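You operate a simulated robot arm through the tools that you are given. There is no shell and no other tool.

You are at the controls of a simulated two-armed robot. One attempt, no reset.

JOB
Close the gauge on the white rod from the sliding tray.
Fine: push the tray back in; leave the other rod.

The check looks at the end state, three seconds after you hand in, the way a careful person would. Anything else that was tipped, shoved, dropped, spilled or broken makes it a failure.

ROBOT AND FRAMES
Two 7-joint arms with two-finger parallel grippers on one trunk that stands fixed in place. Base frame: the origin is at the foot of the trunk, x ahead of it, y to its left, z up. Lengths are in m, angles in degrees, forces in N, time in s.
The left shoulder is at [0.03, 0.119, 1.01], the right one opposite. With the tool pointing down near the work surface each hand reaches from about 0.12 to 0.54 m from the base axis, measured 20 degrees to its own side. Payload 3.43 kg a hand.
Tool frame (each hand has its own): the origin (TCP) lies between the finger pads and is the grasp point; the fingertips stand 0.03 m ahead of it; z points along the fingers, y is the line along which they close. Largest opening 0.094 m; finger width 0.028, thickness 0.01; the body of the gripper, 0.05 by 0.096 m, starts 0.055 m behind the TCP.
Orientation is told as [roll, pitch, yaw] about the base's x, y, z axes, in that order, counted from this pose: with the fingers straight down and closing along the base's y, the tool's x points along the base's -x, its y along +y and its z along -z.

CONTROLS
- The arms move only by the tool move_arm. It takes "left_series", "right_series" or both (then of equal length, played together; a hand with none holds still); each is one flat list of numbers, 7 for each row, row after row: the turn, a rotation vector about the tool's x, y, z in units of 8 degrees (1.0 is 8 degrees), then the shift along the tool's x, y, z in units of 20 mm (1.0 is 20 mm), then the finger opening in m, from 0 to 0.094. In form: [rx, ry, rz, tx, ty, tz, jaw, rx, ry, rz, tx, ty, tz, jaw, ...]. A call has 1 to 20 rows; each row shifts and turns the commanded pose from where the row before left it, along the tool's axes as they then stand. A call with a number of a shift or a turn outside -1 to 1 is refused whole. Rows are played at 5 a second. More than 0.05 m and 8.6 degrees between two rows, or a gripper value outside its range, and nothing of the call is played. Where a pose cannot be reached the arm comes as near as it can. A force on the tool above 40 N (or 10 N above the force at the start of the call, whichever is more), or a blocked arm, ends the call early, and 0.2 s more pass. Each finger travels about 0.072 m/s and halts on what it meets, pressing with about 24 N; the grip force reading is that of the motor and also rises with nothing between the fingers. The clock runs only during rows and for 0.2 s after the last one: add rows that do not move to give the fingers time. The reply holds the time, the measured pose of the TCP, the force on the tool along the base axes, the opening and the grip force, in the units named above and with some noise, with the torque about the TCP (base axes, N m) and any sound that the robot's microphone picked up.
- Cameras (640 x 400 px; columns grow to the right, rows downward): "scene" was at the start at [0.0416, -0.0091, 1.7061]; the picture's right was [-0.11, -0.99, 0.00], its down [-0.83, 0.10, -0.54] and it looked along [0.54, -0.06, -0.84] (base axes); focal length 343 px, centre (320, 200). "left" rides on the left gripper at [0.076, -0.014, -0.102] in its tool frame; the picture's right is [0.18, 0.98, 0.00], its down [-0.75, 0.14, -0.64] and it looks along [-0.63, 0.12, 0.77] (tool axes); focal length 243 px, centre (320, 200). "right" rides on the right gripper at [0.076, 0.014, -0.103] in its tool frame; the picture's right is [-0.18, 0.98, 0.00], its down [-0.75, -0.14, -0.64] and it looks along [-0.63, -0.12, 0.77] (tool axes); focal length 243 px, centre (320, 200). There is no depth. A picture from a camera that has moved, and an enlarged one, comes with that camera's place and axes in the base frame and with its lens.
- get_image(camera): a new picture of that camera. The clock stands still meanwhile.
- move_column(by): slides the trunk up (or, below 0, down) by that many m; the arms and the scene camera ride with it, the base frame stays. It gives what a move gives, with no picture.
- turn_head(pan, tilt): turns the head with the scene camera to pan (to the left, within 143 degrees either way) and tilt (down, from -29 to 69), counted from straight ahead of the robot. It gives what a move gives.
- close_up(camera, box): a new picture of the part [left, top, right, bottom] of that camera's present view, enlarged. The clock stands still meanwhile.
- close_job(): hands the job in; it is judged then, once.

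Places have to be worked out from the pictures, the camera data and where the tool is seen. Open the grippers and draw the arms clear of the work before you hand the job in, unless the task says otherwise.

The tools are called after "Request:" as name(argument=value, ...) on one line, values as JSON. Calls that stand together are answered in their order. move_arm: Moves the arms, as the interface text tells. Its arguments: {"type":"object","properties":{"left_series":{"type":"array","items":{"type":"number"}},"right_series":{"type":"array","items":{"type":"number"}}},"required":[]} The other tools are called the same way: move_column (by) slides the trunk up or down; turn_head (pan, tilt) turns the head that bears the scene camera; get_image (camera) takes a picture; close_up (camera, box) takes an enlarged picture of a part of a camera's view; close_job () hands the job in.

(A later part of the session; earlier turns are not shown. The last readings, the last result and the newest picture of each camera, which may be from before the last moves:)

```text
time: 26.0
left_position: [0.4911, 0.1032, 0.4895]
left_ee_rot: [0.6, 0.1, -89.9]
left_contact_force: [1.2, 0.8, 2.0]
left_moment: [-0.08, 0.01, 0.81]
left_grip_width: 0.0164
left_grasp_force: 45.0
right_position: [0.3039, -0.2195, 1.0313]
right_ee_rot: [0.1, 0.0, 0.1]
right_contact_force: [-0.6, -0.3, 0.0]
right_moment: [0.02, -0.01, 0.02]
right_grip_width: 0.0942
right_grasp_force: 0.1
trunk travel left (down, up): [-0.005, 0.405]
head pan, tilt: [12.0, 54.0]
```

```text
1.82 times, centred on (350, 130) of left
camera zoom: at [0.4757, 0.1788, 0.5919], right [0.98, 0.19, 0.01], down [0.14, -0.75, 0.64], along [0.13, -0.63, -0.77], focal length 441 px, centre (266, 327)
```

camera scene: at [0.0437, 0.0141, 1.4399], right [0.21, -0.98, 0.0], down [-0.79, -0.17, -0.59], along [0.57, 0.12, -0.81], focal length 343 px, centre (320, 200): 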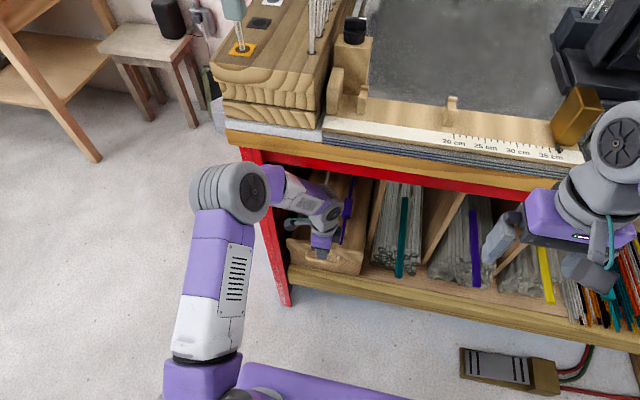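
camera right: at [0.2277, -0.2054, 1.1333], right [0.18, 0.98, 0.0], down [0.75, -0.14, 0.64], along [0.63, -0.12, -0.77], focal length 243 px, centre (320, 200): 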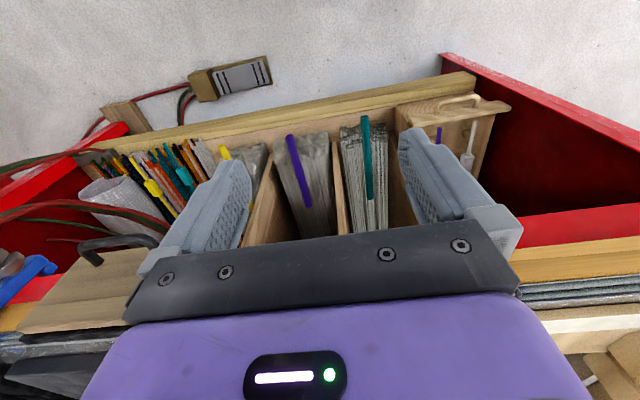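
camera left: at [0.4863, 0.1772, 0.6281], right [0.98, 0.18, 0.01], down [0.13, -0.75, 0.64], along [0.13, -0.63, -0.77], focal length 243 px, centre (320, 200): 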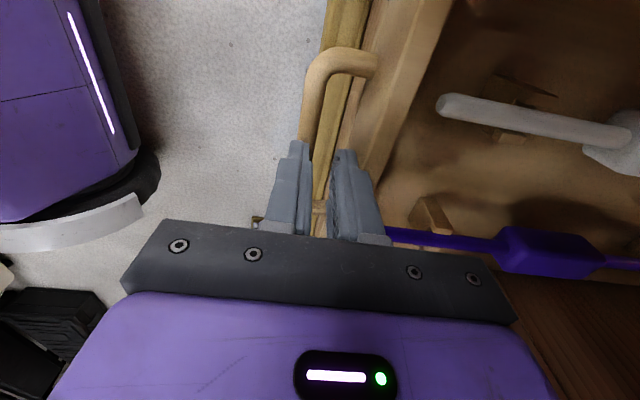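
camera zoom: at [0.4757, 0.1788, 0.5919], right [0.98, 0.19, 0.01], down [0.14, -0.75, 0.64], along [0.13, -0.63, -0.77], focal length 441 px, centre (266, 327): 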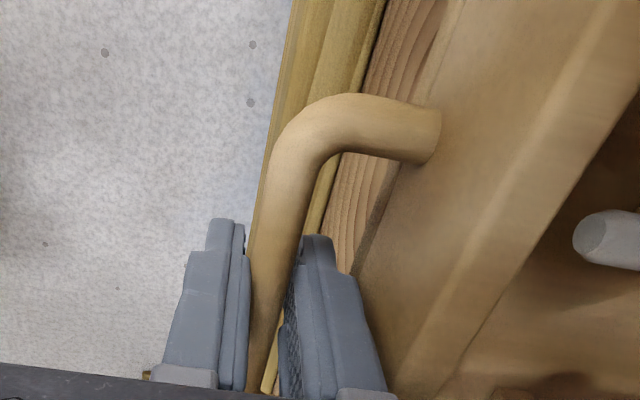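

The bar is held, 16.4 mm wide with 45 N of grip. I'll pull the tray gently toward the robot for 4 cm and check.

Request:
move_arm(left_series=[0, 0, 0, 0, -0.2, 0, 0.0, 0, 0, 0, 0, -0.3, 0, 0.0, 0, 0, 0, 0, -0.3, 0, 0.0, 0, 0, 0, 0, -0.3, 0, 0.0, 0, 0, 0, 0, -0.3, 0, 0.0, 0, 0, 0, 0, -0.3, 0, 0.0, 0, 0, 0, 0, -0.2, 0, 0.0, 0, 0, 0, 0, -0.1, 0, 0.0, 0, 0, 0, 0, 0, 0, 0.0])

Request:
get_image(camera="scene")

Request:
get_image(camera="left")

```text
time: 28.0
left_position: [0.451, 0.1022, 0.4897]
left_ee_rot: [0.4, 0.1, -89.9]
left_contact_force: [1.5, 14.4, -7.9]
left_moment: [-0.23, -0.03, 0.74]
left_grip_width: 0.0165
left_grasp_force: 44.8
right_position: [0.3053, -0.2194, 1.0322]
right_ee_rot: [-0.2, 0.1, 0.0]
right_contact_force: [0.1, -0.4, 0.1]
right_moment: [0.0, 0.0, 0.01]
right_grip_width: 0.0938
right_grasp_force: 0.1
trunk travel left (down, up): [-0.005, 0.405]
head pan, tilt: [12.0, 54.0]
```

```text
taken
camera scene: at [0.0443, 0.0152, 1.4399], right [0.21, -0.98, 0.0], down [-0.79, -0.17, -0.59], along [0.57, 0.12, -0.81], focal length 343 px, centre (320, 200)
```

scene: 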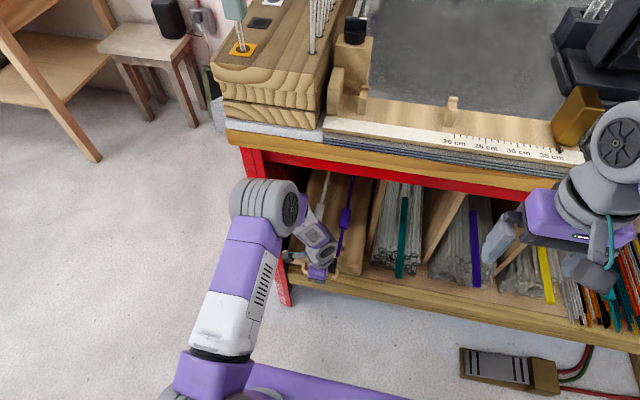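

```text
taken
camera left: at [0.4352, 0.1786, 0.5921], right [0.98, 0.19, 0.01], down [0.14, -0.75, 0.64], along [0.13, -0.63, -0.77], focal length 243 px, centre (320, 200)
```

left: 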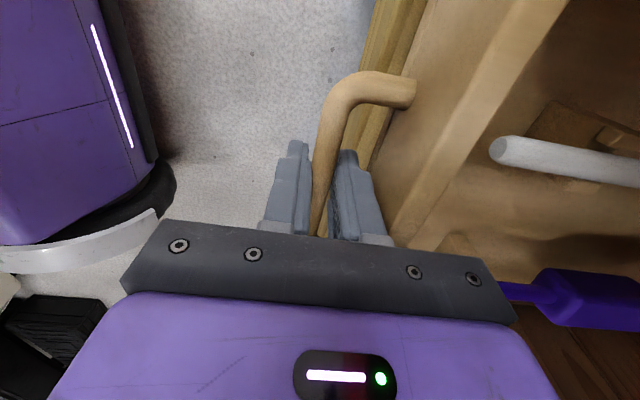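

The tray slides, 4 cm so far. I'll continue 6 cm with the next call starting from the measured pose, which should relax the sideways load.

Request:
move_arm(left_series=[0, 0, 0, 0, -0.2, 0, 0.0, 0, 0, 0, 0, -0.3, 0, 0.0, 0, 0, 0, 0, -0.3, 0, 0.0, 0, 0, 0, 0, -0.3, 0, 0.0, 0, 0, 0, 0, -0.3, 0, 0.0, 0, 0, 0, 0, -0.3, 0, 0.0, 0, 0, 0, 0, -0.3, 0, 0.0, 0, 0, 0, 0, -0.3, 0, 0.0, 0, 0, 0, 0, -0.3, 0, 0.0, 0, 0, 0, 0, -0.3, 0, 0.0, 0, 0, 0, 0, -0.1, 0, 0.0, 0, 0, 0, 0, 0, 0, 0.0])

Request:
get_image(camera="scene")

Request:
get_image(camera="left")

```text
time: 30.6
left_position: [0.3918, 0.1023, 0.4908]
left_ee_rot: [0.5, 0.2, -89.9]
left_contact_force: [0.5, 19.7, 10.1]
left_moment: [-0.11, -0.04, 0.68]
left_grip_width: 0.0164
left_grasp_force: 44.9
right_position: [0.3039, -0.2191, 1.0324]
right_ee_rot: [0.0, 0.1, 0.0]
right_contact_force: [0.5, 0.5, -0.5]
right_moment: [-0.02, 0.01, 0.03]
right_grip_width: 0.0939
right_grasp_force: 0.1
trunk travel left (down, up): [-0.005, 0.405]
head pan, tilt: [12.0, 54.0]
```

```text
taken
camera scene: at [0.0431, 0.0152, 1.44], right [0.21, -0.98, 0.0], down [-0.79, -0.17, -0.59], along [0.58, 0.12, -0.81], focal length 343 px, centre (320, 200)
```

scene: 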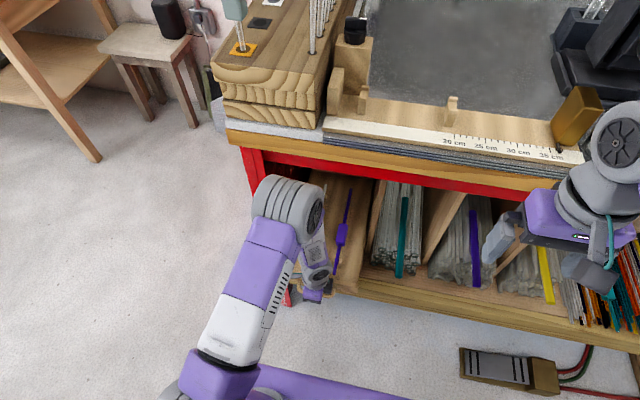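

```text
taken
camera left: at [0.376, 0.1784, 0.5921], right [0.98, 0.19, 0.01], down [0.14, -0.75, 0.64], along [0.13, -0.63, -0.77], focal length 243 px, centre (320, 200)
```

left: 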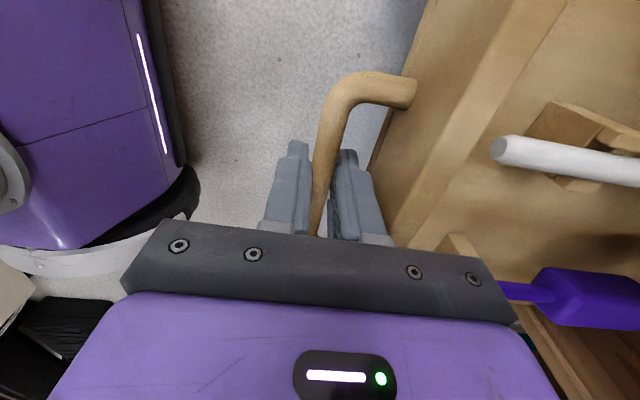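

The tray is out 10 cm. The sideways reaction is 20 N, so I'm pushing it toward −y. I'll correct by about +3 mm in y and pull another 7 cm.

Request:
move_arm(left_series=[0, 0, 0, 0.08, -0.1, 0, 0.0, 0, 0, 0, 0.08, -0.3, 0, 0.0, 0, 0, 0, 0, -0.3, 0, 0.0, 0, 0, 0, 0, -0.3, 0, 0.0, 0, 0, 0, 0, -0.3, 0, 0.0, 0, 0, 0, 0, -0.3, 0, 0.0, 0, 0, 0, 0, -0.3, 0, 0.0, 0, 0, 0, 0, -0.3, 0, 0.0, 0, 0, 0, 0, -0.3, 0, 0.0, 0, 0, 0, 0, -0.3, 0, 0.0, 0, 0, 0, 0, -0.3, 0, 0.0, 0, 0, 0, 0, -0.3, 0, 0.0, 0, 0, 0, 0, -0.1, 0, 0.0, 0, 0, 0, 0, 0, 0, 0.0])

Request:
get_image(camera="scene")

Request:
get_image(camera="left")

```text
time: 33.6
left_position: [0.3216, 0.1024, 0.4899]
left_ee_rot: [0.8, -0.3, -90.1]
left_contact_force: [1.4, -23.8, 29.0]
left_moment: [-0.1, 0.0, 1.0]
left_grip_width: 0.0167
left_grasp_force: 45.3
right_position: [0.3014, -0.2218, 1.0313]
right_ee_rot: [0.2, 0.0, 0.0]
right_contact_force: [-0.2, 0.5, 1.2]
right_moment: [0.04, 0.02, -0.02]
right_grip_width: 0.0939
right_grasp_force: 0.0
trunk travel left (down, up): [-0.005, 0.405]
head pan, tilt: [12.0, 54.0]
```

```text
taken
camera scene: at [0.0422, 0.0121, 1.4401], right [0.21, -0.98, 0.0], down [-0.79, -0.17, -0.59], along [0.58, 0.12, -0.81], focal length 343 px, centre (320, 200)
```

scene: 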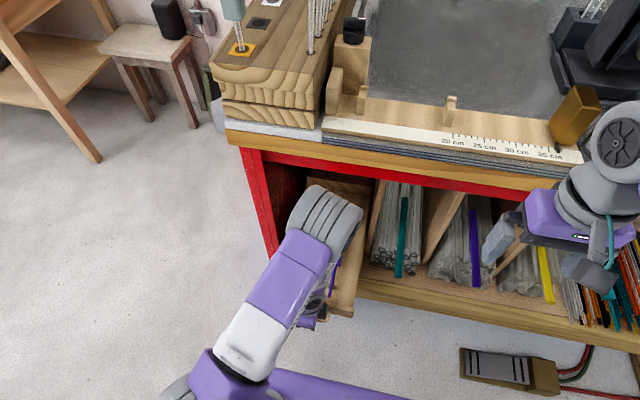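

```text
taken
camera left: at [0.3062, 0.1792, 0.5913], right [0.98, 0.18, 0.01], down [0.13, -0.75, 0.65], along [0.13, -0.63, -0.76], focal length 243 px, centre (320, 200)
```

left: 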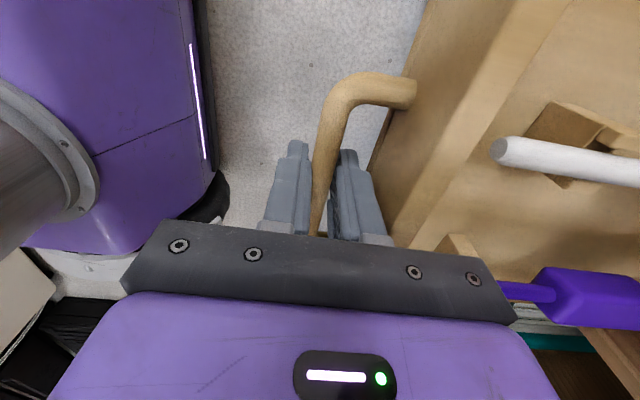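

The tray is out 17 cm, which puts the rod's grip block at about x 0.475–0.554. I'll open the jaws slightly and lift off the handle.

Request:
move_arm(left_series=[0, 0, 0, 0, 0, 0, 0.022, 0, 0, 0, 0, 0, 0, 0.027, 0, 0, 0, 0, 0, 0, 0.027])

Request:
close_up(camera="left", box=[250, 20, 450, 240])

```text
time: 34.4
left_position: [0.3219, 0.1048, 0.4888]
left_ee_rot: [0.6, 0.1, -89.9]
left_contact_force: [-1.1, 0.7, -0.1]
left_moment: [-0.02, -0.04, -0.02]
left_grip_width: 0.0262
left_grasp_force: 0.0
right_position: [0.3035, -0.2196, 1.0317]
right_ee_rot: [0.0, 0.0, -0.2]
right_contact_force: [-0.3, 0.0, 0.3]
right_moment: [-0.01, -0.02, 0.01]
right_grip_width: 0.0941
right_grasp_force: 0.1
trunk travel left (down, up): [-0.005, 0.405]
head pan, tilt: [12.0, 54.0]
```

```text
1.82 times, centred on (350, 130) of left
camera zoom: at [0.3062, 0.1818, 0.5907], right [0.98, 0.19, 0.01], down [0.14, -0.75, 0.64], along [0.13, -0.63, -0.77], focal length 441 px, centre (266, 327)
```

zoom: 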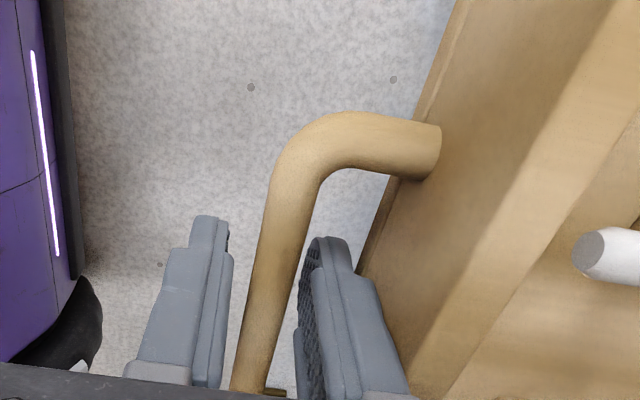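

The hand is free with zero force. I'll rise 14 cm straight up.

Request:
move_arm(left_series=[0, 0, 0, 0, 0, -0.4, 0.027, 0, 0, 0, 0, 0, -0.8, 0.027, 0, 0, 0, 0, 0, -1, 0.027, 0, 0, 0, 0, 0, -1, 0.027, 0, 0, 0, 0, 0, -1, 0.027, 0, 0, 0, 0, 0, -1, 0.027, 0, 0, 0, 0, 0, -1, 0.027, 0, 0, 0, 0, 0, -1, 0.03, 0, 0, 0, 0, 0, 0, 0.03])

Request:
get_image(camera="left")

Request:
get_image(camera="scene")

```text
time: 36.4
left_position: [0.3195, 0.1037, 0.633]
left_ee_rot: [0.5, 0.0, -89.8]
left_contact_force: [-0.2, -0.5, -0.6]
left_moment: [0.04, -0.01, 0.01]
left_grip_width: 0.0302
left_grasp_force: 0.1
right_position: [0.3041, -0.219, 1.0314]
right_ee_rot: [0.0, 0.0, 0.0]
right_contact_force: [-0.2, -0.8, -0.4]
right_moment: [0.0, -0.02, -0.01]
right_grip_width: 0.0941
right_grasp_force: 0.0
trunk travel left (down, up): [-0.005, 0.405]
head pan, tilt: [12.0, 54.0]
```

```text
taken
camera left: at [0.3037, 0.18, 0.7355], right [0.98, 0.19, 0.01], down [0.14, -0.75, 0.64], along [0.13, -0.63, -0.77], focal length 243 px, centre (320, 200)
```

left: 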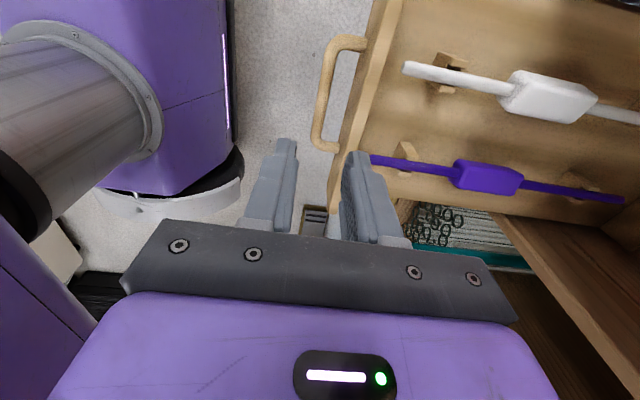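

```text
taken
camera scene: at [0.0436, 0.0141, 1.4399], right [0.21, -0.98, 0.0], down [-0.79, -0.17, -0.59], along [0.57, 0.12, -0.81], focal length 343 px, centre (320, 200)
```

scene: 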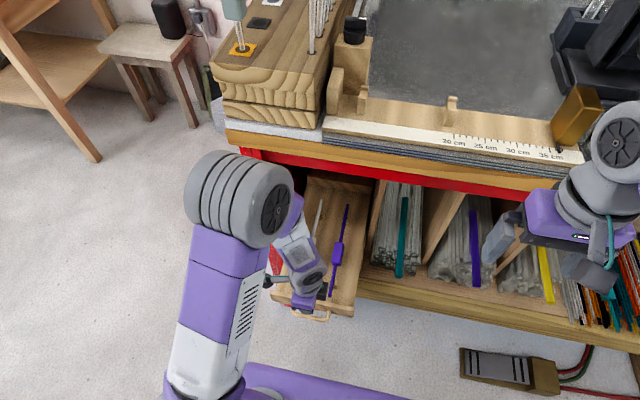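

Now a zoom on the rods for the exact grip block position.

Request:
close_up(camera="left", box=[380, 30, 640, 220])

```text
2.11 times, centred on (510, 125) of left
camera zoom: at [0.3037, 0.18, 0.7355], right [0.98, 0.19, 0.01], down [0.14, -0.75, 0.64], along [0.13, -0.63, -0.77], focal length 511 px, centre (-80, 358)
```

zoom: 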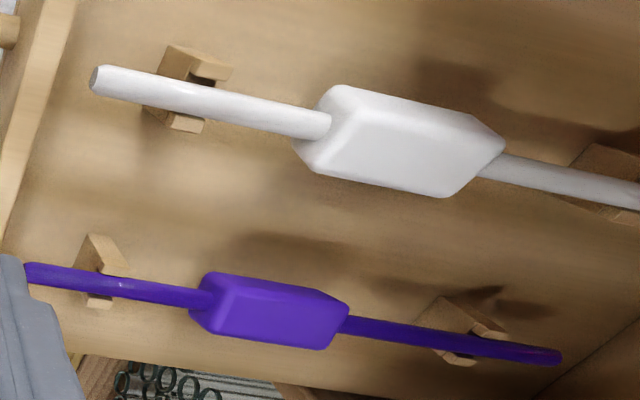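

The white block spans x≈0.479–0.56 at y≈0.150, about 28 mm wide. I'll yaw the tool back to 0 here, with the jaws at 50 mm.

Request:
move_arm(left_series=[0, 0, -1, 0, 0, 0, 0.05, 0, 0, -1, 0, 0, 0, 0.05, 0, 0, -1, 0, 0, 0, 0.05, 0, 0, -1, 0, 0, 0, 0.05, 0, 0, -1, 0, 0, 0, 0.05, 0, 0, -1, 0, 0, 0, 0.05, 0, 0, -1, 0, 0, 0, 0.05, 0, 0, -1, 0, 0, 0, 0.05, 0, 0, -1, 0, 0, 0, 0.05, 0, 0, -1, 0, 0, 0, 0.05, 0, 0, -1, 0, 0, 0, 0.05, 0, 0, -0.23, 0, 0, 0, 0.05, 0, 0, 0, 0, 0, 0, 0.05])

Request:
get_image(camera="left")

Request:
get_image(camera="scene")

```text
time: 39.2
left_position: [0.3188, 0.1042, 0.6328]
left_ee_rot: [0.0, -0.7, 0.0]
left_contact_force: [-0.5, -0.2, -0.1]
left_moment: [-0.01, -0.03, -0.01]
left_grip_width: 0.0502
left_grasp_force: 0.1
right_position: [0.304, -0.2199, 1.0324]
right_ee_rot: [-0.1, 0.0, 0.0]
right_contact_force: [-0.3, -0.7, -0.9]
right_moment: [0.01, 0.02, -0.01]
right_grip_width: 0.0939
right_grasp_force: 0.0
trunk travel left (down, up): [-0.005, 0.405]
head pan, tilt: [12.0, 54.0]
```

```text
taken
camera left: at [0.2425, 0.0896, 0.7342], right [-0.18, 0.98, 0.0], down [0.75, 0.14, 0.65], along [0.64, 0.12, -0.76], focal length 243 px, centre (320, 200)
```

left: 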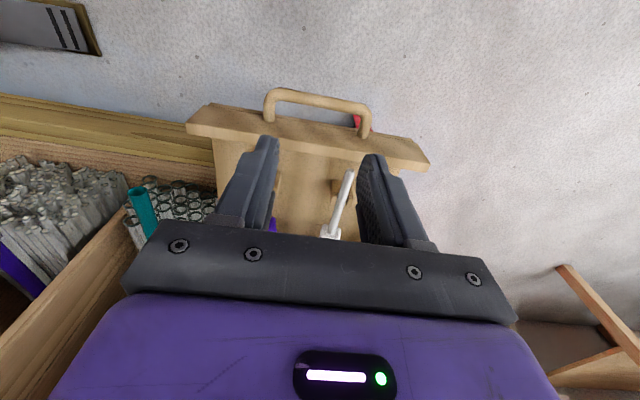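

```text
taken
camera scene: at [0.0436, 0.0141, 1.4399], right [0.21, -0.98, 0.0], down [-0.79, -0.17, -0.59], along [0.57, 0.12, -0.81], focal length 343 px, centre (320, 200)
```

scene: 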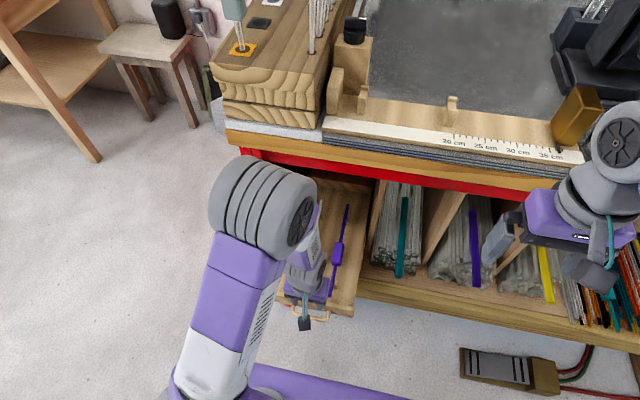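

I'll move forward over the block at (0.51, 0.150), staying at z 0.63.

Request:
move_arm(left_series=[0, 0, 0, -0.955, 0.229, 0, 0.05, 0, 0, 0, -0.955, 0.229, 0, 0.05, 0, 0, 0, -0.955, 0.229, 0, 0.05, 0, 0, 0, -0.955, 0.229, 0, 0.05, 0, 0, 0, -0.955, 0.229, 0, 0.05, 0, 0, 0, -0.955, 0.229, 0, 0.05, 0, 0, 0, -0.955, 0.229, 0, 0.05, 0, 0, 0, -0.955, 0.229, 0, 0.05, 0, 0, 0, -0.955, 0.229, 0, 0.05, 0, 0, 0, -0.955, 0.229, 0, 0.05, 0, 0, 0, 0, 0, 0, 0.05])

Request:
get_image(camera="left")

Request:
get_image(camera="scene")

```text
time: 41.6
left_position: [0.504, 0.1486, 0.6337]
left_ee_rot: [0.0, -0.2, -0.2]
left_contact_force: [0.1, 0.0, 0.4]
left_moment: [-0.02, 0.0, -0.02]
left_grip_width: 0.0502
left_grasp_force: 0.1
right_position: [0.3008, -0.2201, 1.0314]
right_ee_rot: [0.1, -0.2, 0.1]
right_contact_force: [-0.4, -0.2, 0.5]
right_moment: [0.02, -0.02, -0.01]
right_grip_width: 0.0942
right_grasp_force: 0.0
trunk travel left (down, up): [-0.005, 0.405]
head pan, tilt: [12.0, 54.0]
```

```text
taken
camera left: at [0.4272, 0.1344, 0.7353], right [-0.18, 0.98, 0.0], down [0.75, 0.14, 0.64], along [0.63, 0.12, -0.76], focal length 243 px, centre (320, 200)
```

left: 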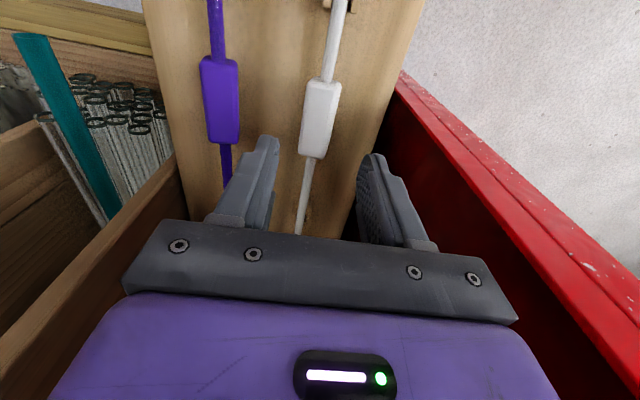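

```text
taken
camera scene: at [0.0391, 0.0137, 1.4398], right [0.21, -0.98, 0.0], down [-0.79, -0.17, -0.59], along [0.58, 0.12, -0.81], focal length 343 px, centre (320, 200)
```

scene: 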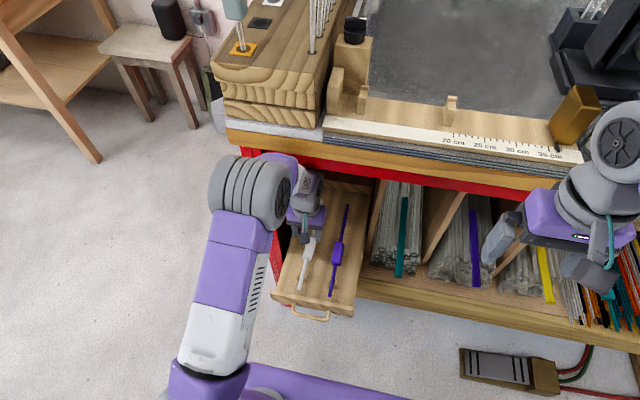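

The trunk seems pushed back about 4 mm while the tool force is zero, so a forearm link may be touching the bench front. I'll hold still for a moment and re-read.

Request:
move_arm(left_series=[0, 0, 0, 0, 0, 0, 0.05, 0, 0, 0, 0, 0, 0, 0.05, 0, 0, 0, 0, 0, 0, 0.05])

Request:
close_up(camera="scene", box=[190, 120, 370, 290])

```text
time: 42.4
left_position: [0.5038, 0.1486, 0.6334]
left_ee_rot: [0.1, 0.0, -0.2]
left_contact_force: [-0.1, 0.6, 0.2]
left_moment: [0.01, -0.02, 0.01]
left_grip_width: 0.0501
left_grasp_force: 0.1
right_position: [0.3008, -0.2205, 1.0325]
right_ee_rot: [-0.1, -0.1, 0.1]
right_contact_force: [0.4, -0.8, -0.5]
right_moment: [0.0, 0.0, -0.02]
right_grip_width: 0.0945
right_grasp_force: 0.1
trunk travel left (down, up): [-0.005, 0.405]
head pan, tilt: [12.0, 54.0]
```

```text
2.35 times, centred on (280, 205) of scene
camera zoom: at [0.0397, 0.0134, 1.4399], right [0.21, -0.98, 0.0], down [-0.79, -0.17, -0.59], along [0.58, 0.12, -0.81], focal length 808 px, centre (414, 188)
```

zoom: 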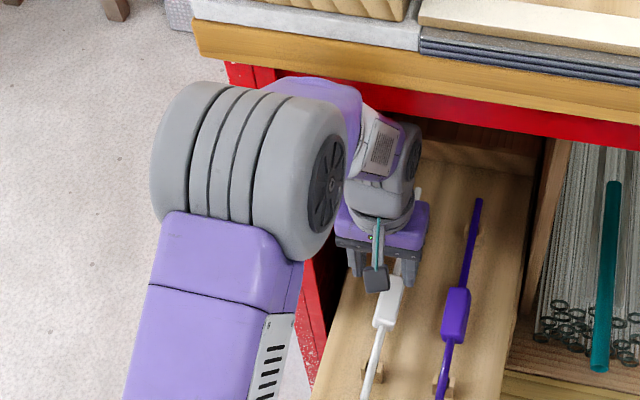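

The elbow is likely touching the bench front board. I'll back off 4 cm and tilt the tool 24° forward so the wrist and elbow stay further out, then come back over the block lower down.

Request:
move_arm(left_series=[0, 0, 0, 1, 0, 0, 0.05, 0, 0, 0, 1, 0, 0, 0.05, 0, -1, 0, 0, 0, 0, 0.05, 0, -1, 0, 0, 0, 0, 0.05, 0, -1, 0, 0, 0, 0, 0.05, 0, 0, 0, -0.731, 0.03, 0.325, 0.05, 0, 0, 0, -0.731, 0.03, 0.325, 0.05, 0, 0, 0, -0.731, 0.03, 0.325, 0.05, 0, 0, 0, 0.326, 0, 0.73, 0.05, 0, 0, 0, 0.326, 0, 0.73, 0.05, 0, 0, 0, 0, 0, 0, 0.05])

Request:
get_image(camera="left")

Request:
close_up(camera="scene", box=[190, 120, 370, 290])

```text
time: 44.8
left_position: [0.5182, 0.1504, 0.6013]
left_ee_rot: [-0.1, -24.6, -0.1]
left_contact_force: [0.6, 0.5, -0.3]
left_moment: [-0.05, -0.02, -0.03]
left_grip_width: 0.0498
left_grasp_force: 0.1
right_position: [0.3041, -0.2191, 1.0314]
right_ee_rot: [0.0, 0.0, 0.0]
right_contact_force: [-0.3, 0.5, -0.1]
right_moment: [-0.04, 0.0, -0.04]
right_grip_width: 0.0941
right_grasp_force: 0.0
trunk travel left (down, up): [-0.005, 0.405]
head pan, tilt: [12.0, 54.0]
```

```text
taken
camera left: at [0.4066, 0.1366, 0.6626], right [-0.17, 0.98, -0.08], down [0.42, 0.14, 0.9], along [0.89, 0.12, -0.43], focal length 243 px, centre (320, 200)
```

left: 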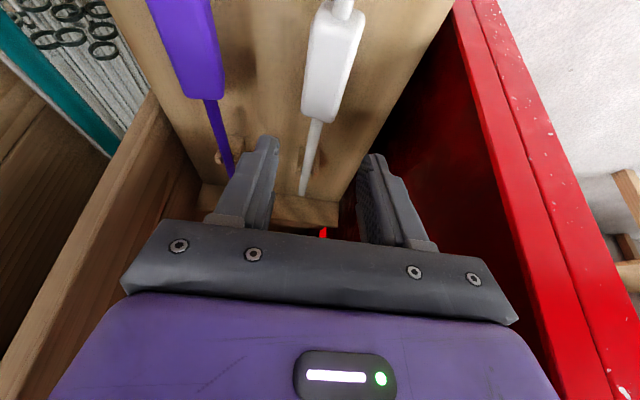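

```text
2.35 times, centred on (280, 205) of scene
camera zoom: at [0.0437, 0.0141, 1.4399], right [0.21, -0.98, 0.0], down [-0.79, -0.17, -0.59], along [0.57, 0.12, -0.81], focal length 808 px, centre (414, 188)
```

zoom: 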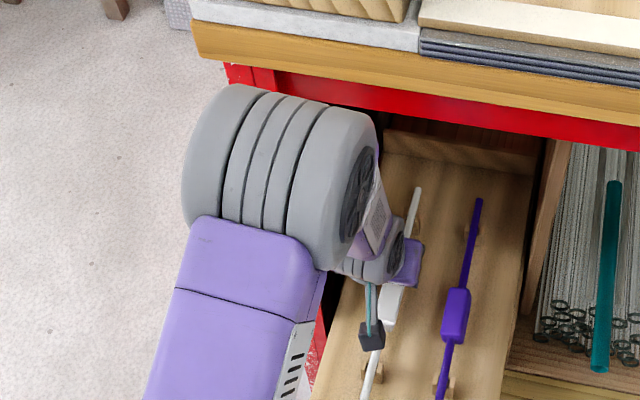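

No body displacement now, and the block is confirmed at x 0.478–0.557, y 0.150. I'll descend to z≈0.525 around it.

Request:
move_arm(left_series=[0, 0, 0, 0.27, 0, 0.59, 0.05, 0, 0, 0, 0.27, 0, 0.59, 0.05, 0, 0, 0, 0.27, 0, 0.59, 0.05, 0, 0, 0, 0.2, 0, 0.44, 0.05, 0, 0, 0, 0.15, 0, 0.33, 0.05, 0, 0, 0, 0.15, 0, 0.33, 0.05, 0, 0, 0, 0.15, 0, 0.33, 0.05, 0, 0, 0, 0.1, 0, 0.22, 0.05, 0, 0, 0, 0, 0, 0, 0.05])

Request:
get_image(camera="left")

Request:
close_up(camera="scene", box=[190, 120, 370, 290])

```text
time: 46.8
left_position: [0.5189, 0.1511, 0.5271]
left_ee_rot: [0.0, -24.6, -0.1]
left_contact_force: [0.0, -0.8, 0.4]
left_moment: [0.02, 0.01, -0.04]
left_grip_width: 0.0501
left_grasp_force: 0.1
right_position: [0.304, -0.22, 1.032]
right_ee_rot: [0.1, 0.0, 0.0]
right_contact_force: [0.0, -0.5, 0.2]
right_moment: [0.0, 0.01, -0.02]
right_grip_width: 0.0942
right_grasp_force: 0.2
trunk travel left (down, up): [-0.005, 0.405]
head pan, tilt: [12.0, 54.0]
```

```text
taken
camera left: at [0.4073, 0.1371, 0.5884], right [-0.17, 0.98, -0.08], down [0.42, 0.14, 0.9], along [0.89, 0.12, -0.43], focal length 243 px, centre (320, 200)
```

left: 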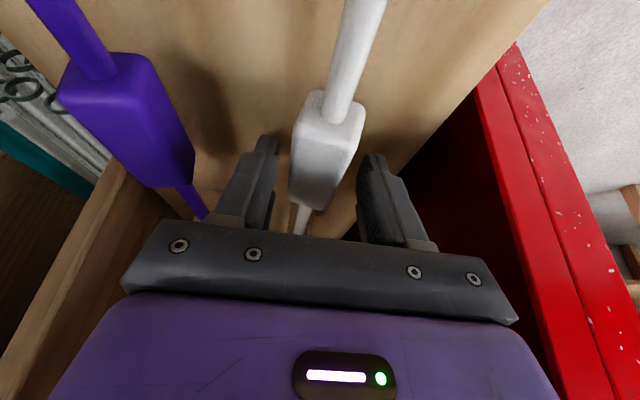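

```text
2.35 times, centred on (280, 205) of scene
camera zoom: at [0.0436, 0.0141, 1.4399], right [0.21, -0.98, 0.0], down [-0.79, -0.17, -0.59], along [0.57, 0.12, -0.81], focal length 808 px, centre (414, 188)
```

zoom: 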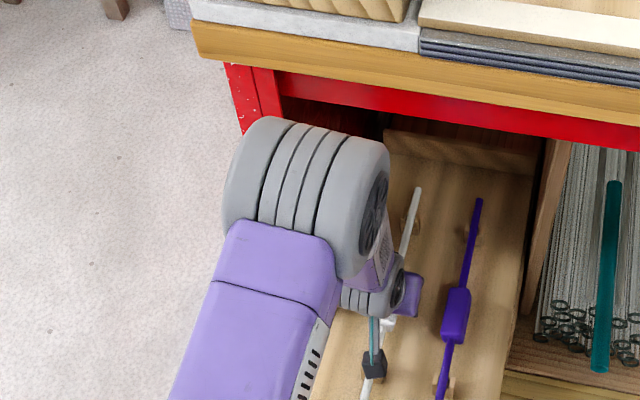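

The block sits between the fingers. I'll lower 4 mm and close on it.

Request:
move_arm(left_series=[0, 0, 0, 0.08, 0, 0.18, 0.05, 0, 0, 0, 0, 0, 0, 0.04, 0, 0, 0, 0, 0, 0, 0.032, 0, 0, 0, 0, 0, 0, 0.024, 0, 0, 0, 0, 0, 0, 0.015, 0, 0, 0, 0, 0, 0, 0.01, 0, 0, 0, 0, 0, 0, 0.01])

Request:
get_image(camera="left")

```text
time: 48.4
left_position: [0.5185, 0.1504, 0.5246]
left_ee_rot: [0.0, -24.6, 0.0]
left_contact_force: [0.2, 1.5, 3.1]
left_moment: [-0.02, -0.07, 0.04]
left_grip_width: 0.0321
left_grasp_force: 23.9
right_position: [0.3045, -0.2203, 1.0309]
right_ee_rot: [0.0, 0.1, 0.0]
right_contact_force: [-0.1, 0.5, 0.2]
right_moment: [0.05, -0.03, -0.01]
right_grip_width: 0.0943
right_grasp_force: 0.0
trunk travel left (down, up): [-0.005, 0.405]
head pan, tilt: [12.0, 54.0]
```

```text
taken
camera left: at [0.4069, 0.1376, 0.5851], right [-0.17, 0.98, -0.08], down [0.42, 0.14, 0.9], along [0.89, 0.12, -0.43], focal length 243 px, centre (320, 200)
```

left: 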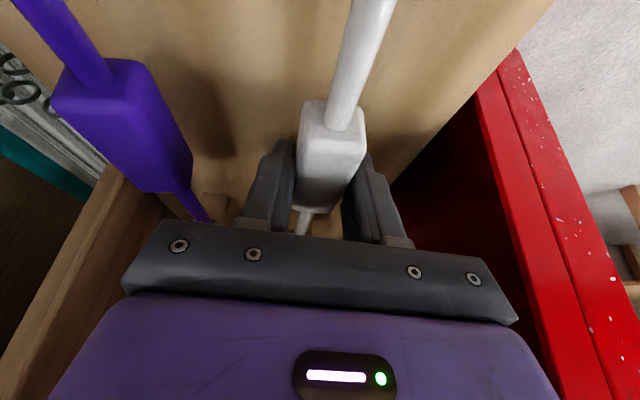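

The block is held, 32 mm wide. I'll lift straight up 5 cm slowly.

Request:
move_arm(left_series=[0, 0, 0, -0.12, 0, -0.27, 0.01, 0, 0, 0, -0.21, 0, -0.45, 0.01, 0, 0, 0, -0.21, 0, -0.45, 0.01, 0, 0, 0, -0.21, 0, -0.45, 0.01, 0, 0, 0, -0.21, 0, -0.45, 0.01, 0, 0, 0, -0.12, 0, -0.27, 0.01, 0, 0, 0, 0, 0, 0, 0.01])

Request:
get_image(camera="left")

Request:
get_image(camera="scene")

```text
time: 50.0
left_position: [0.5181, 0.1506, 0.5769]
left_ee_rot: [0.0, -24.5, -0.1]
left_contact_force: [-0.1, -0.8, -1.1]
left_moment: [0.01, 0.0, 0.0]
left_grip_width: 0.032
left_grasp_force: 24.1
right_position: [0.3036, -0.2195, 1.031]
right_ee_rot: [0.0, 0.0, 0.1]
right_contact_force: [0.0, 1.0, -0.4]
right_moment: [-0.03, 0.02, 0.01]
right_grip_width: 0.0939
right_grasp_force: 0.0
trunk travel left (down, up): [-0.005, 0.405]
head pan, tilt: [12.0, 54.0]
```

```text
taken
camera left: at [0.407, 0.1371, 0.6373], right [-0.17, 0.98, -0.08], down [0.42, 0.14, 0.9], along [0.89, 0.12, -0.44], focal length 243 px, centre (320, 200)
```

left: 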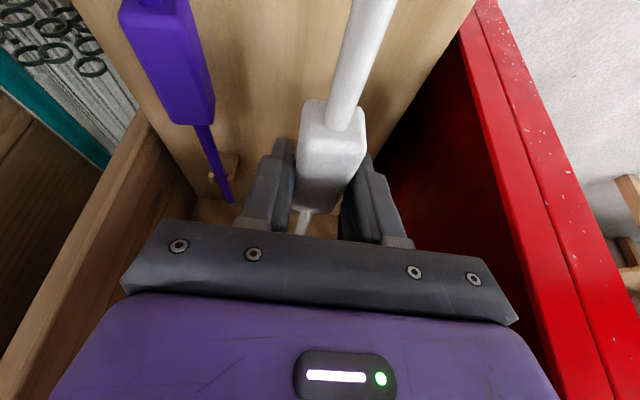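

```text
taken
camera scene: at [0.0437, 0.0141, 1.4399], right [0.21, -0.98, 0.0], down [-0.79, -0.17, -0.59], along [0.57, 0.12, -0.81], focal length 343 px, centre (320, 200)
```

scene: 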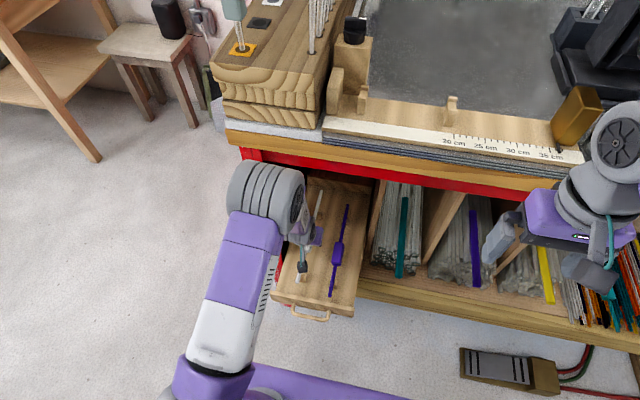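

The rod is out of its rests and firm in the hand. I'll raise 5 cm more, then draw back toward the robot.

Request:
move_arm(left_series=[0, 0, 0, -0.3, 0, -0.68, 0.01, 0, 0, 0, -0.38, 0, -0.82, 0.01, 0, 0, 0, -0.38, 0, -0.82, 0.01, 0, 0, 0, -0.38, 0, -0.82, 0.01, 0, 0, 0, 0.73, 0, -0.33, 0.01, 0, 0, 0, 0.73, 0, -0.33, 0.01, 0, 0, 0, 0.73, 0, -0.33, 0.01, 0, 0, 0, 0.73, 0, -0.33, 0.01, 0, 0, 0, 0.73, 0, -0.33, 0.01, 0, 0, 0, 0.73, 0, -0.33, 0.01, 0, 0, 0, 0.73, 0, -0.33, 0.01, 0, 0, 0, 0.73, 0, -0.33, 0.01, 0, 0, 0, 0, 0, 0, 0.01])

Request:
get_image(camera="scene")

Request:
get_image(camera="right")

```text
time: 52.8
left_position: [0.3906, 0.1538, 0.6433]
left_ee_rot: [0.0, -24.6, -0.1]
left_contact_force: [0.1, -0.7, -0.9]
left_moment: [-0.03, 0.03, -0.03]
left_grip_width: 0.0318
left_grasp_force: 23.7
right_position: [0.3036, -0.2197, 1.0314]
right_ee_rot: [0.1, 0.0, 0.0]
right_contact_force: [-0.1, -0.1, -0.6]
right_moment: [0.01, -0.01, -0.03]
right_grip_width: 0.0941
right_grasp_force: 0.0
trunk travel left (down, up): [-0.005, 0.405]
head pan, tilt: [12.0, 54.0]
```

```text
taken
camera scene: at [0.0436, 0.0141, 1.4399], right [0.21, -0.98, 0.0], down [-0.79, -0.17, -0.59], along [0.57, 0.12, -0.81], focal length 343 px, centre (320, 200)
```

scene: 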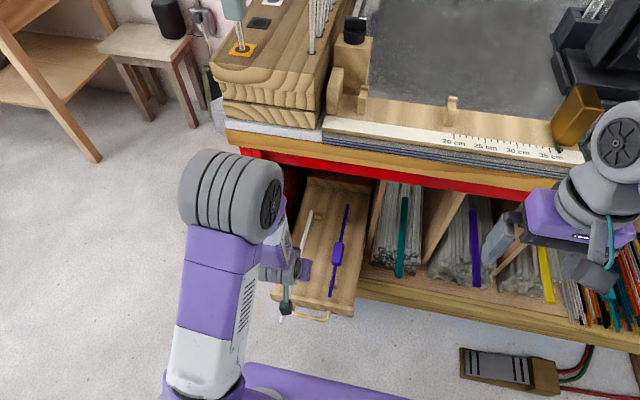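

```text
taken
camera right: at [0.2278, -0.2054, 1.1333], right [0.18, 0.98, 0.0], down [0.75, -0.14, 0.64], along [0.63, -0.12, -0.77], focal length 243 px, centre (320, 200)
```

right: 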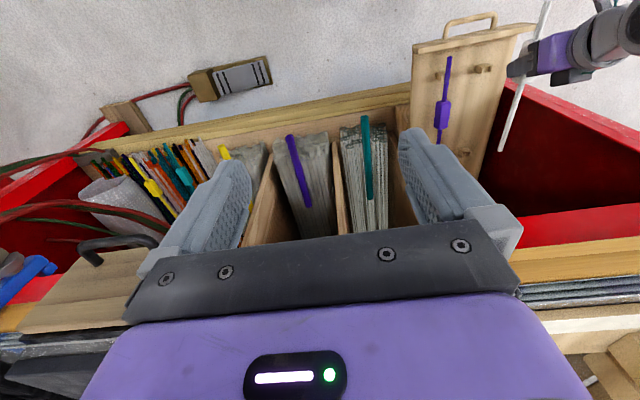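

The rod is clear of the tray. I'll raise 8 cm more and then swing the rod −90° about the vertical, so the far end points to −y.

Request:
move_arm(left_series=[0, 0, 0, -0.42, 0, -0.9, 0.01, 0, 0, 0, -0.42, 0, -0.9, 0.01, 0, 0, 0, -0.42, 0, -0.9, 0.01, 0, 0, 0, -0.42, 0, -0.9, 0.01, 0.416, 0, 0.909, 0, 0, 0, 0.01, 0.416, 0, 0.909, 0, 0, 0, 0.01, 0.416, 0, 0.909, 0, 0, 0, 0.01, 0.416, 0, 0.909, 0, 0, 0, 0.01, 0.416, 0, 0.909, 0, 0, 0, 0.01, 0, 0, 0, 0, 0, 0, 0.01])

Request:
get_image(camera="scene")

Request:
get_image(camera="right")

```text
time: 55.0
left_position: [0.3909, 0.1523, 0.7248]
left_ee_rot: [0.0, -24.6, -40.1]
left_contact_force: [-0.1, 0.5, -0.8]
left_moment: [0.0, 0.04, 0.0]
left_grip_width: 0.0316
left_grasp_force: 24.3
right_position: [0.3044, -0.2197, 1.0309]
right_ee_rot: [-0.1, 0.0, -0.1]
right_contact_force: [-0.5, -0.2, 0.1]
right_moment: [-0.01, -0.01, 0.0]
right_grip_width: 0.0941
right_grasp_force: 0.1
trunk travel left (down, up): [-0.005, 0.405]
head pan, tilt: [12.0, 54.0]
```

```text
taken
camera scene: at [0.0437, 0.0142, 1.4399], right [0.21, -0.98, 0.0], down [-0.79, -0.17, -0.59], along [0.57, 0.12, -0.81], focal length 343 px, centre (320, 200)
```

scene: 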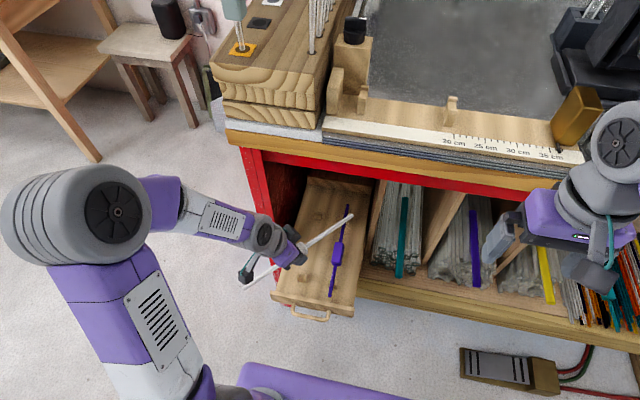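

```text
taken
camera right: at [0.2279, -0.2053, 1.1333], right [0.18, 0.98, 0.0], down [0.75, -0.14, 0.64], along [0.63, -0.12, -0.77], focal length 243 px, centre (320, 200)
```

right: 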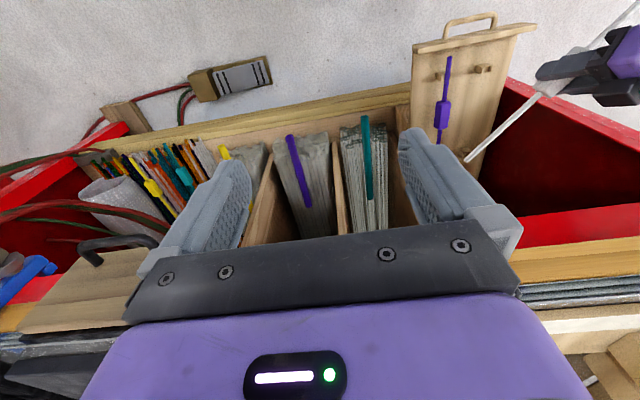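

The swing works well. I'll finish the remaining 50° of yaw.

Request:
move_arm(left_series=[0.416, 0, 0.909, 0, 0, 0, 0.01, 0.416, 0, 0.909, 0, 0, 0, 0.01, 0.416, 0, 0.909, 0, 0, 0, 0.01, 0.416, 0, 0.909, 0, 0, 0, 0.01, 0.416, 0, 0.909, 0, 0, 0, 0.01, 0.416, 0, 0.909, 0, 0, 0, 0.01, 0.1, 0, 0.22, 0, 0, 0, 0.01, 0, 0, 0, 0, 0, 0, 0.01])

Request:
get_image(camera="scene")

Request:
get_image(camera="left")

```text
time: 56.8
left_position: [0.3907, 0.1515, 0.724]
left_ee_rot: [0.0, -24.7, -90.1]
left_contact_force: [0.5, 0.4, -1.4]
left_moment: [0.02, 0.03, 0.01]
left_grip_width: 0.0319
left_grasp_force: 24.2
right_position: [0.3032, -0.22, 1.0317]
right_ee_rot: [0.1, 0.0, -0.1]
right_contact_force: [0.5, -0.2, 0.2]
right_moment: [0.01, -0.02, 0.01]
right_grip_width: 0.094
right_grasp_force: 0.1
trunk travel left (down, up): [-0.005, 0.405]
head pan, tilt: [12.0, 54.0]
```

```text
taken
camera scene: at [0.0437, 0.0141, 1.4399], right [0.21, -0.98, 0.0], down [-0.79, -0.17, -0.59], along [0.57, 0.12, -0.81], focal length 343 px, centre (320, 200)
```

scene: 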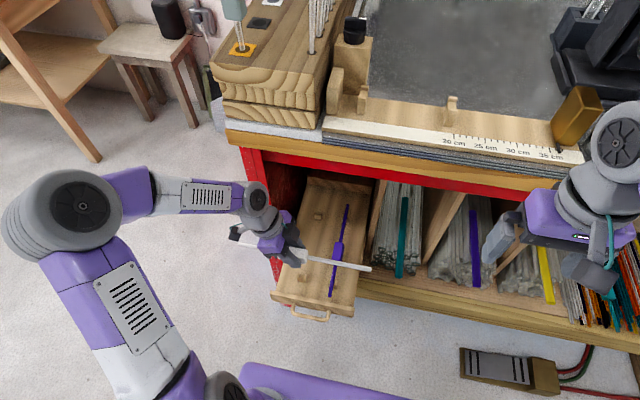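

```text
taken
camera left: at [0.3774, 0.2635, 0.7844], right [0.98, 0.17, -0.08], down [0.14, -0.42, 0.9], along [0.12, -0.89, -0.43], focal length 243 px, centre (320, 200)
```

left: 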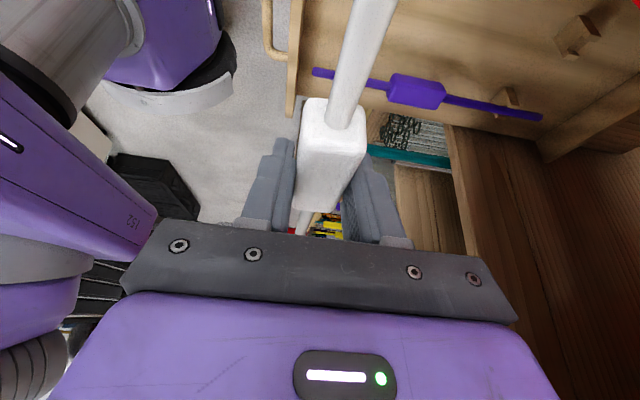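

The rod now lies along y in the hand. I'll draw back to x≈0.355 for clearance from the bench edge, then raise the trunk.

Request:
move_arm(left_series=[0, 0, 0, 0, -0.6, 0, 0.01, 0, 0, 0, 0, -0.6, 0, 0.01, 0, 0, 0, 0, -0.6, 0, 0.01, 0, 0, 0, 0, 0, 0, 0.01])

Request:
move_column(by=0.4)

Request:
turn_head(pan=0, tilt=58)

Request:
get_image(camera="scene")

Request:
get_image(camera="left")

Request:
get_image(camera="right")

```text
time: 57.8
left_position: [0.3557, 0.1515, 0.7219]
left_ee_rot: [0.1, -24.7, -90.0]
left_contact_force: [-0.8, 0.0, -0.6]
left_moment: [0.02, 0.02, -0.02]
left_grip_width: 0.0318
left_grasp_force: 23.9
right_position: [0.3034, -0.2189, 1.0322]
right_ee_rot: [0.0, 0.0, 0.0]
right_contact_force: [0.5, 0.2, 0.4]
right_moment: [0.0, 0.0, -0.01]
right_grip_width: 0.094
right_grasp_force: 0.0
trunk travel left (down, up): [-0.005, 0.405]
head pan, tilt: [12.0, 54.0]
```

```text
time: 61.6
left_position: [0.3548, 0.1499, 1.1233]
left_ee_rot: [0.1, -24.6, -90.1]
left_contact_force: [-0.3, -0.3, -1.1]
left_moment: [-0.01, -0.03, 0.02]
left_grip_width: 0.0315
left_grasp_force: 23.9
right_position: [0.3045, -0.2197, 1.4317]
right_ee_rot: [0.0, 0.0, 0.0]
right_contact_force: [0.0, 0.5, 0.0]
right_moment: [0.0, -0.01, 0.02]
right_grip_width: 0.0941
right_grasp_force: 0.0
trunk travel left (down, up): [-0.405, 0.005]
head pan, tilt: [12.0, 54.0]
```

```text
time: 62.4
left_position: [0.3554, 0.1502, 1.1229]
left_ee_rot: [0.0, -24.6, -90.0]
left_contact_force: [1.2, -0.3, -0.7]
left_moment: [0.03, -0.01, -0.02]
left_grip_width: 0.0319
left_grasp_force: 23.9
right_position: [0.3038, -0.2201, 1.4321]
right_ee_rot: [0.0, 0.1, 0.0]
right_contact_force: [0.6, 0.3, 0.1]
right_moment: [-0.01, -0.02, 0.01]
right_grip_width: 0.0941
right_grasp_force: 0.0
trunk travel left (down, up): [-0.405, 0.005]
head pan, tilt: [0.0, 58.0]
```

```text
taken
camera scene: at [0.041, -0.001, 1.8349], right [0.0, -1.0, 0.0], down [-0.85, 0.0, -0.53], along [0.53, 0.0, -0.85], focal length 343 px, centre (320, 200)
```

scene: 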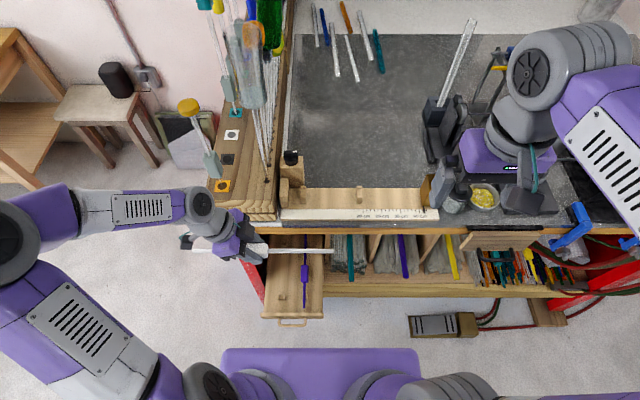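

```text
taken
camera left: at [0.3412, 0.2631, 1.1832], right [0.98, 0.17, -0.08], down [0.14, -0.42, 0.9], along [0.12, -0.89, -0.43], focal length 243 px, centre (320, 200)
```

left: 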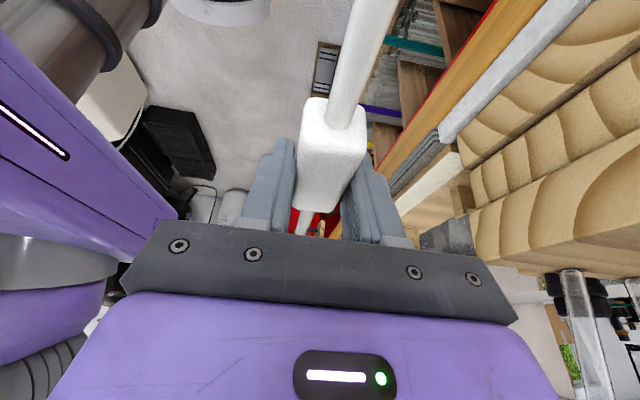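

```text
taken
camera right: at [0.2278, -0.2053, 1.5333], right [0.18, 0.98, 0.0], down [0.75, -0.14, 0.64], along [0.63, -0.12, -0.77], focal length 243 px, centre (320, 200)
```

right: 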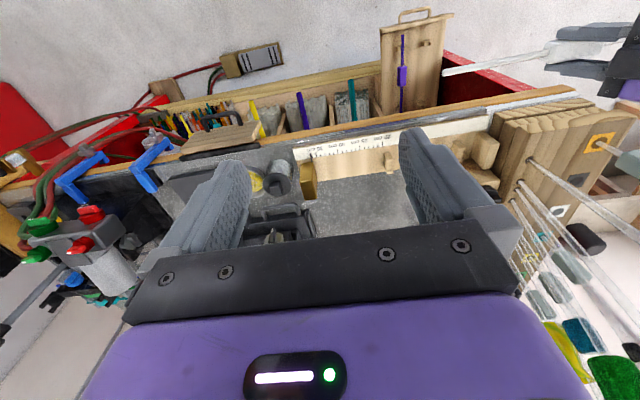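

Now a zoom on the gauge and rod from the straight-ahead scene camera.

Request:
close_up(camera="scene", box=[260, 140, 460, 265])

Request:
close_up(camera="scene", box=[265, 145, 375, 225])

Request:
close_up(camera="right", box=[280, 90, 560, 260])

```text
3.20 times, centred on (360, 202) of scene
camera zoom: at [0.041, -0.001, 1.8349], right [0.0, -1.0, 0.0], down [-0.85, 0.0, -0.53], along [0.53, 0.0, -0.85], focal length 1099 px, centre (192, 192)
```

zoom: 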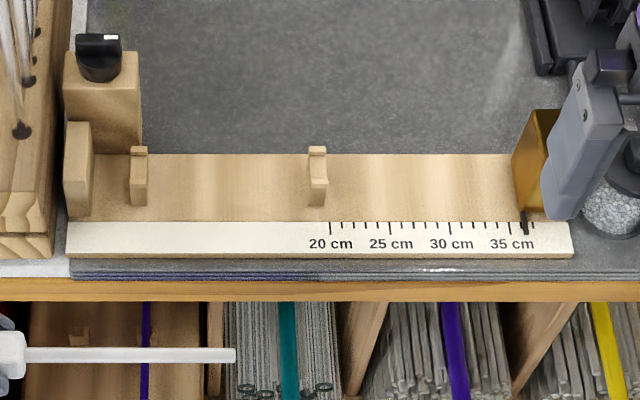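

```text
5.00 times, centred on (320, 185) of scene
camera zoom: at [0.041, -0.001, 1.8349], right [0.0, -1.0, 0.0], down [-0.85, 0.0, -0.53], along [0.53, 0.0, -0.85], focal length 1717 px, centre (320, 275)
```

zoom: 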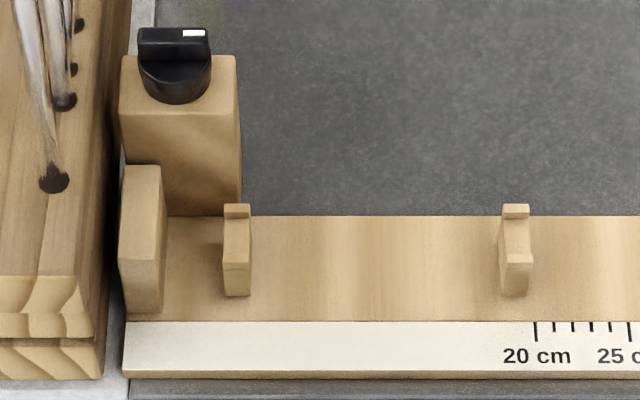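

```text
2.29 times, centred on (420, 175) of right
camera zoom: at [0.2278, -0.2053, 1.5333], right [0.18, 0.98, 0.0], down [0.75, -0.14, 0.64], along [0.63, -0.12, -0.77], focal length 555 px, centre (91, 257)
```

zoom: 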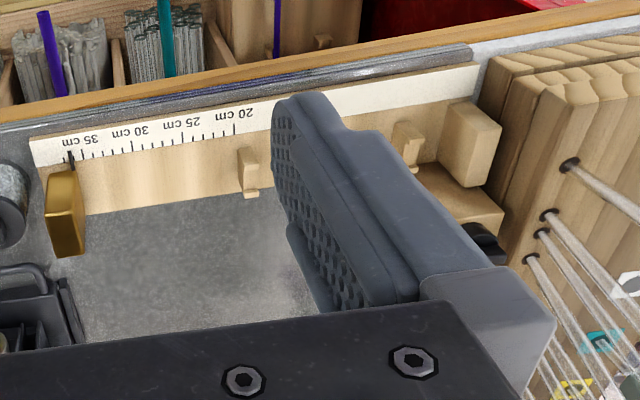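

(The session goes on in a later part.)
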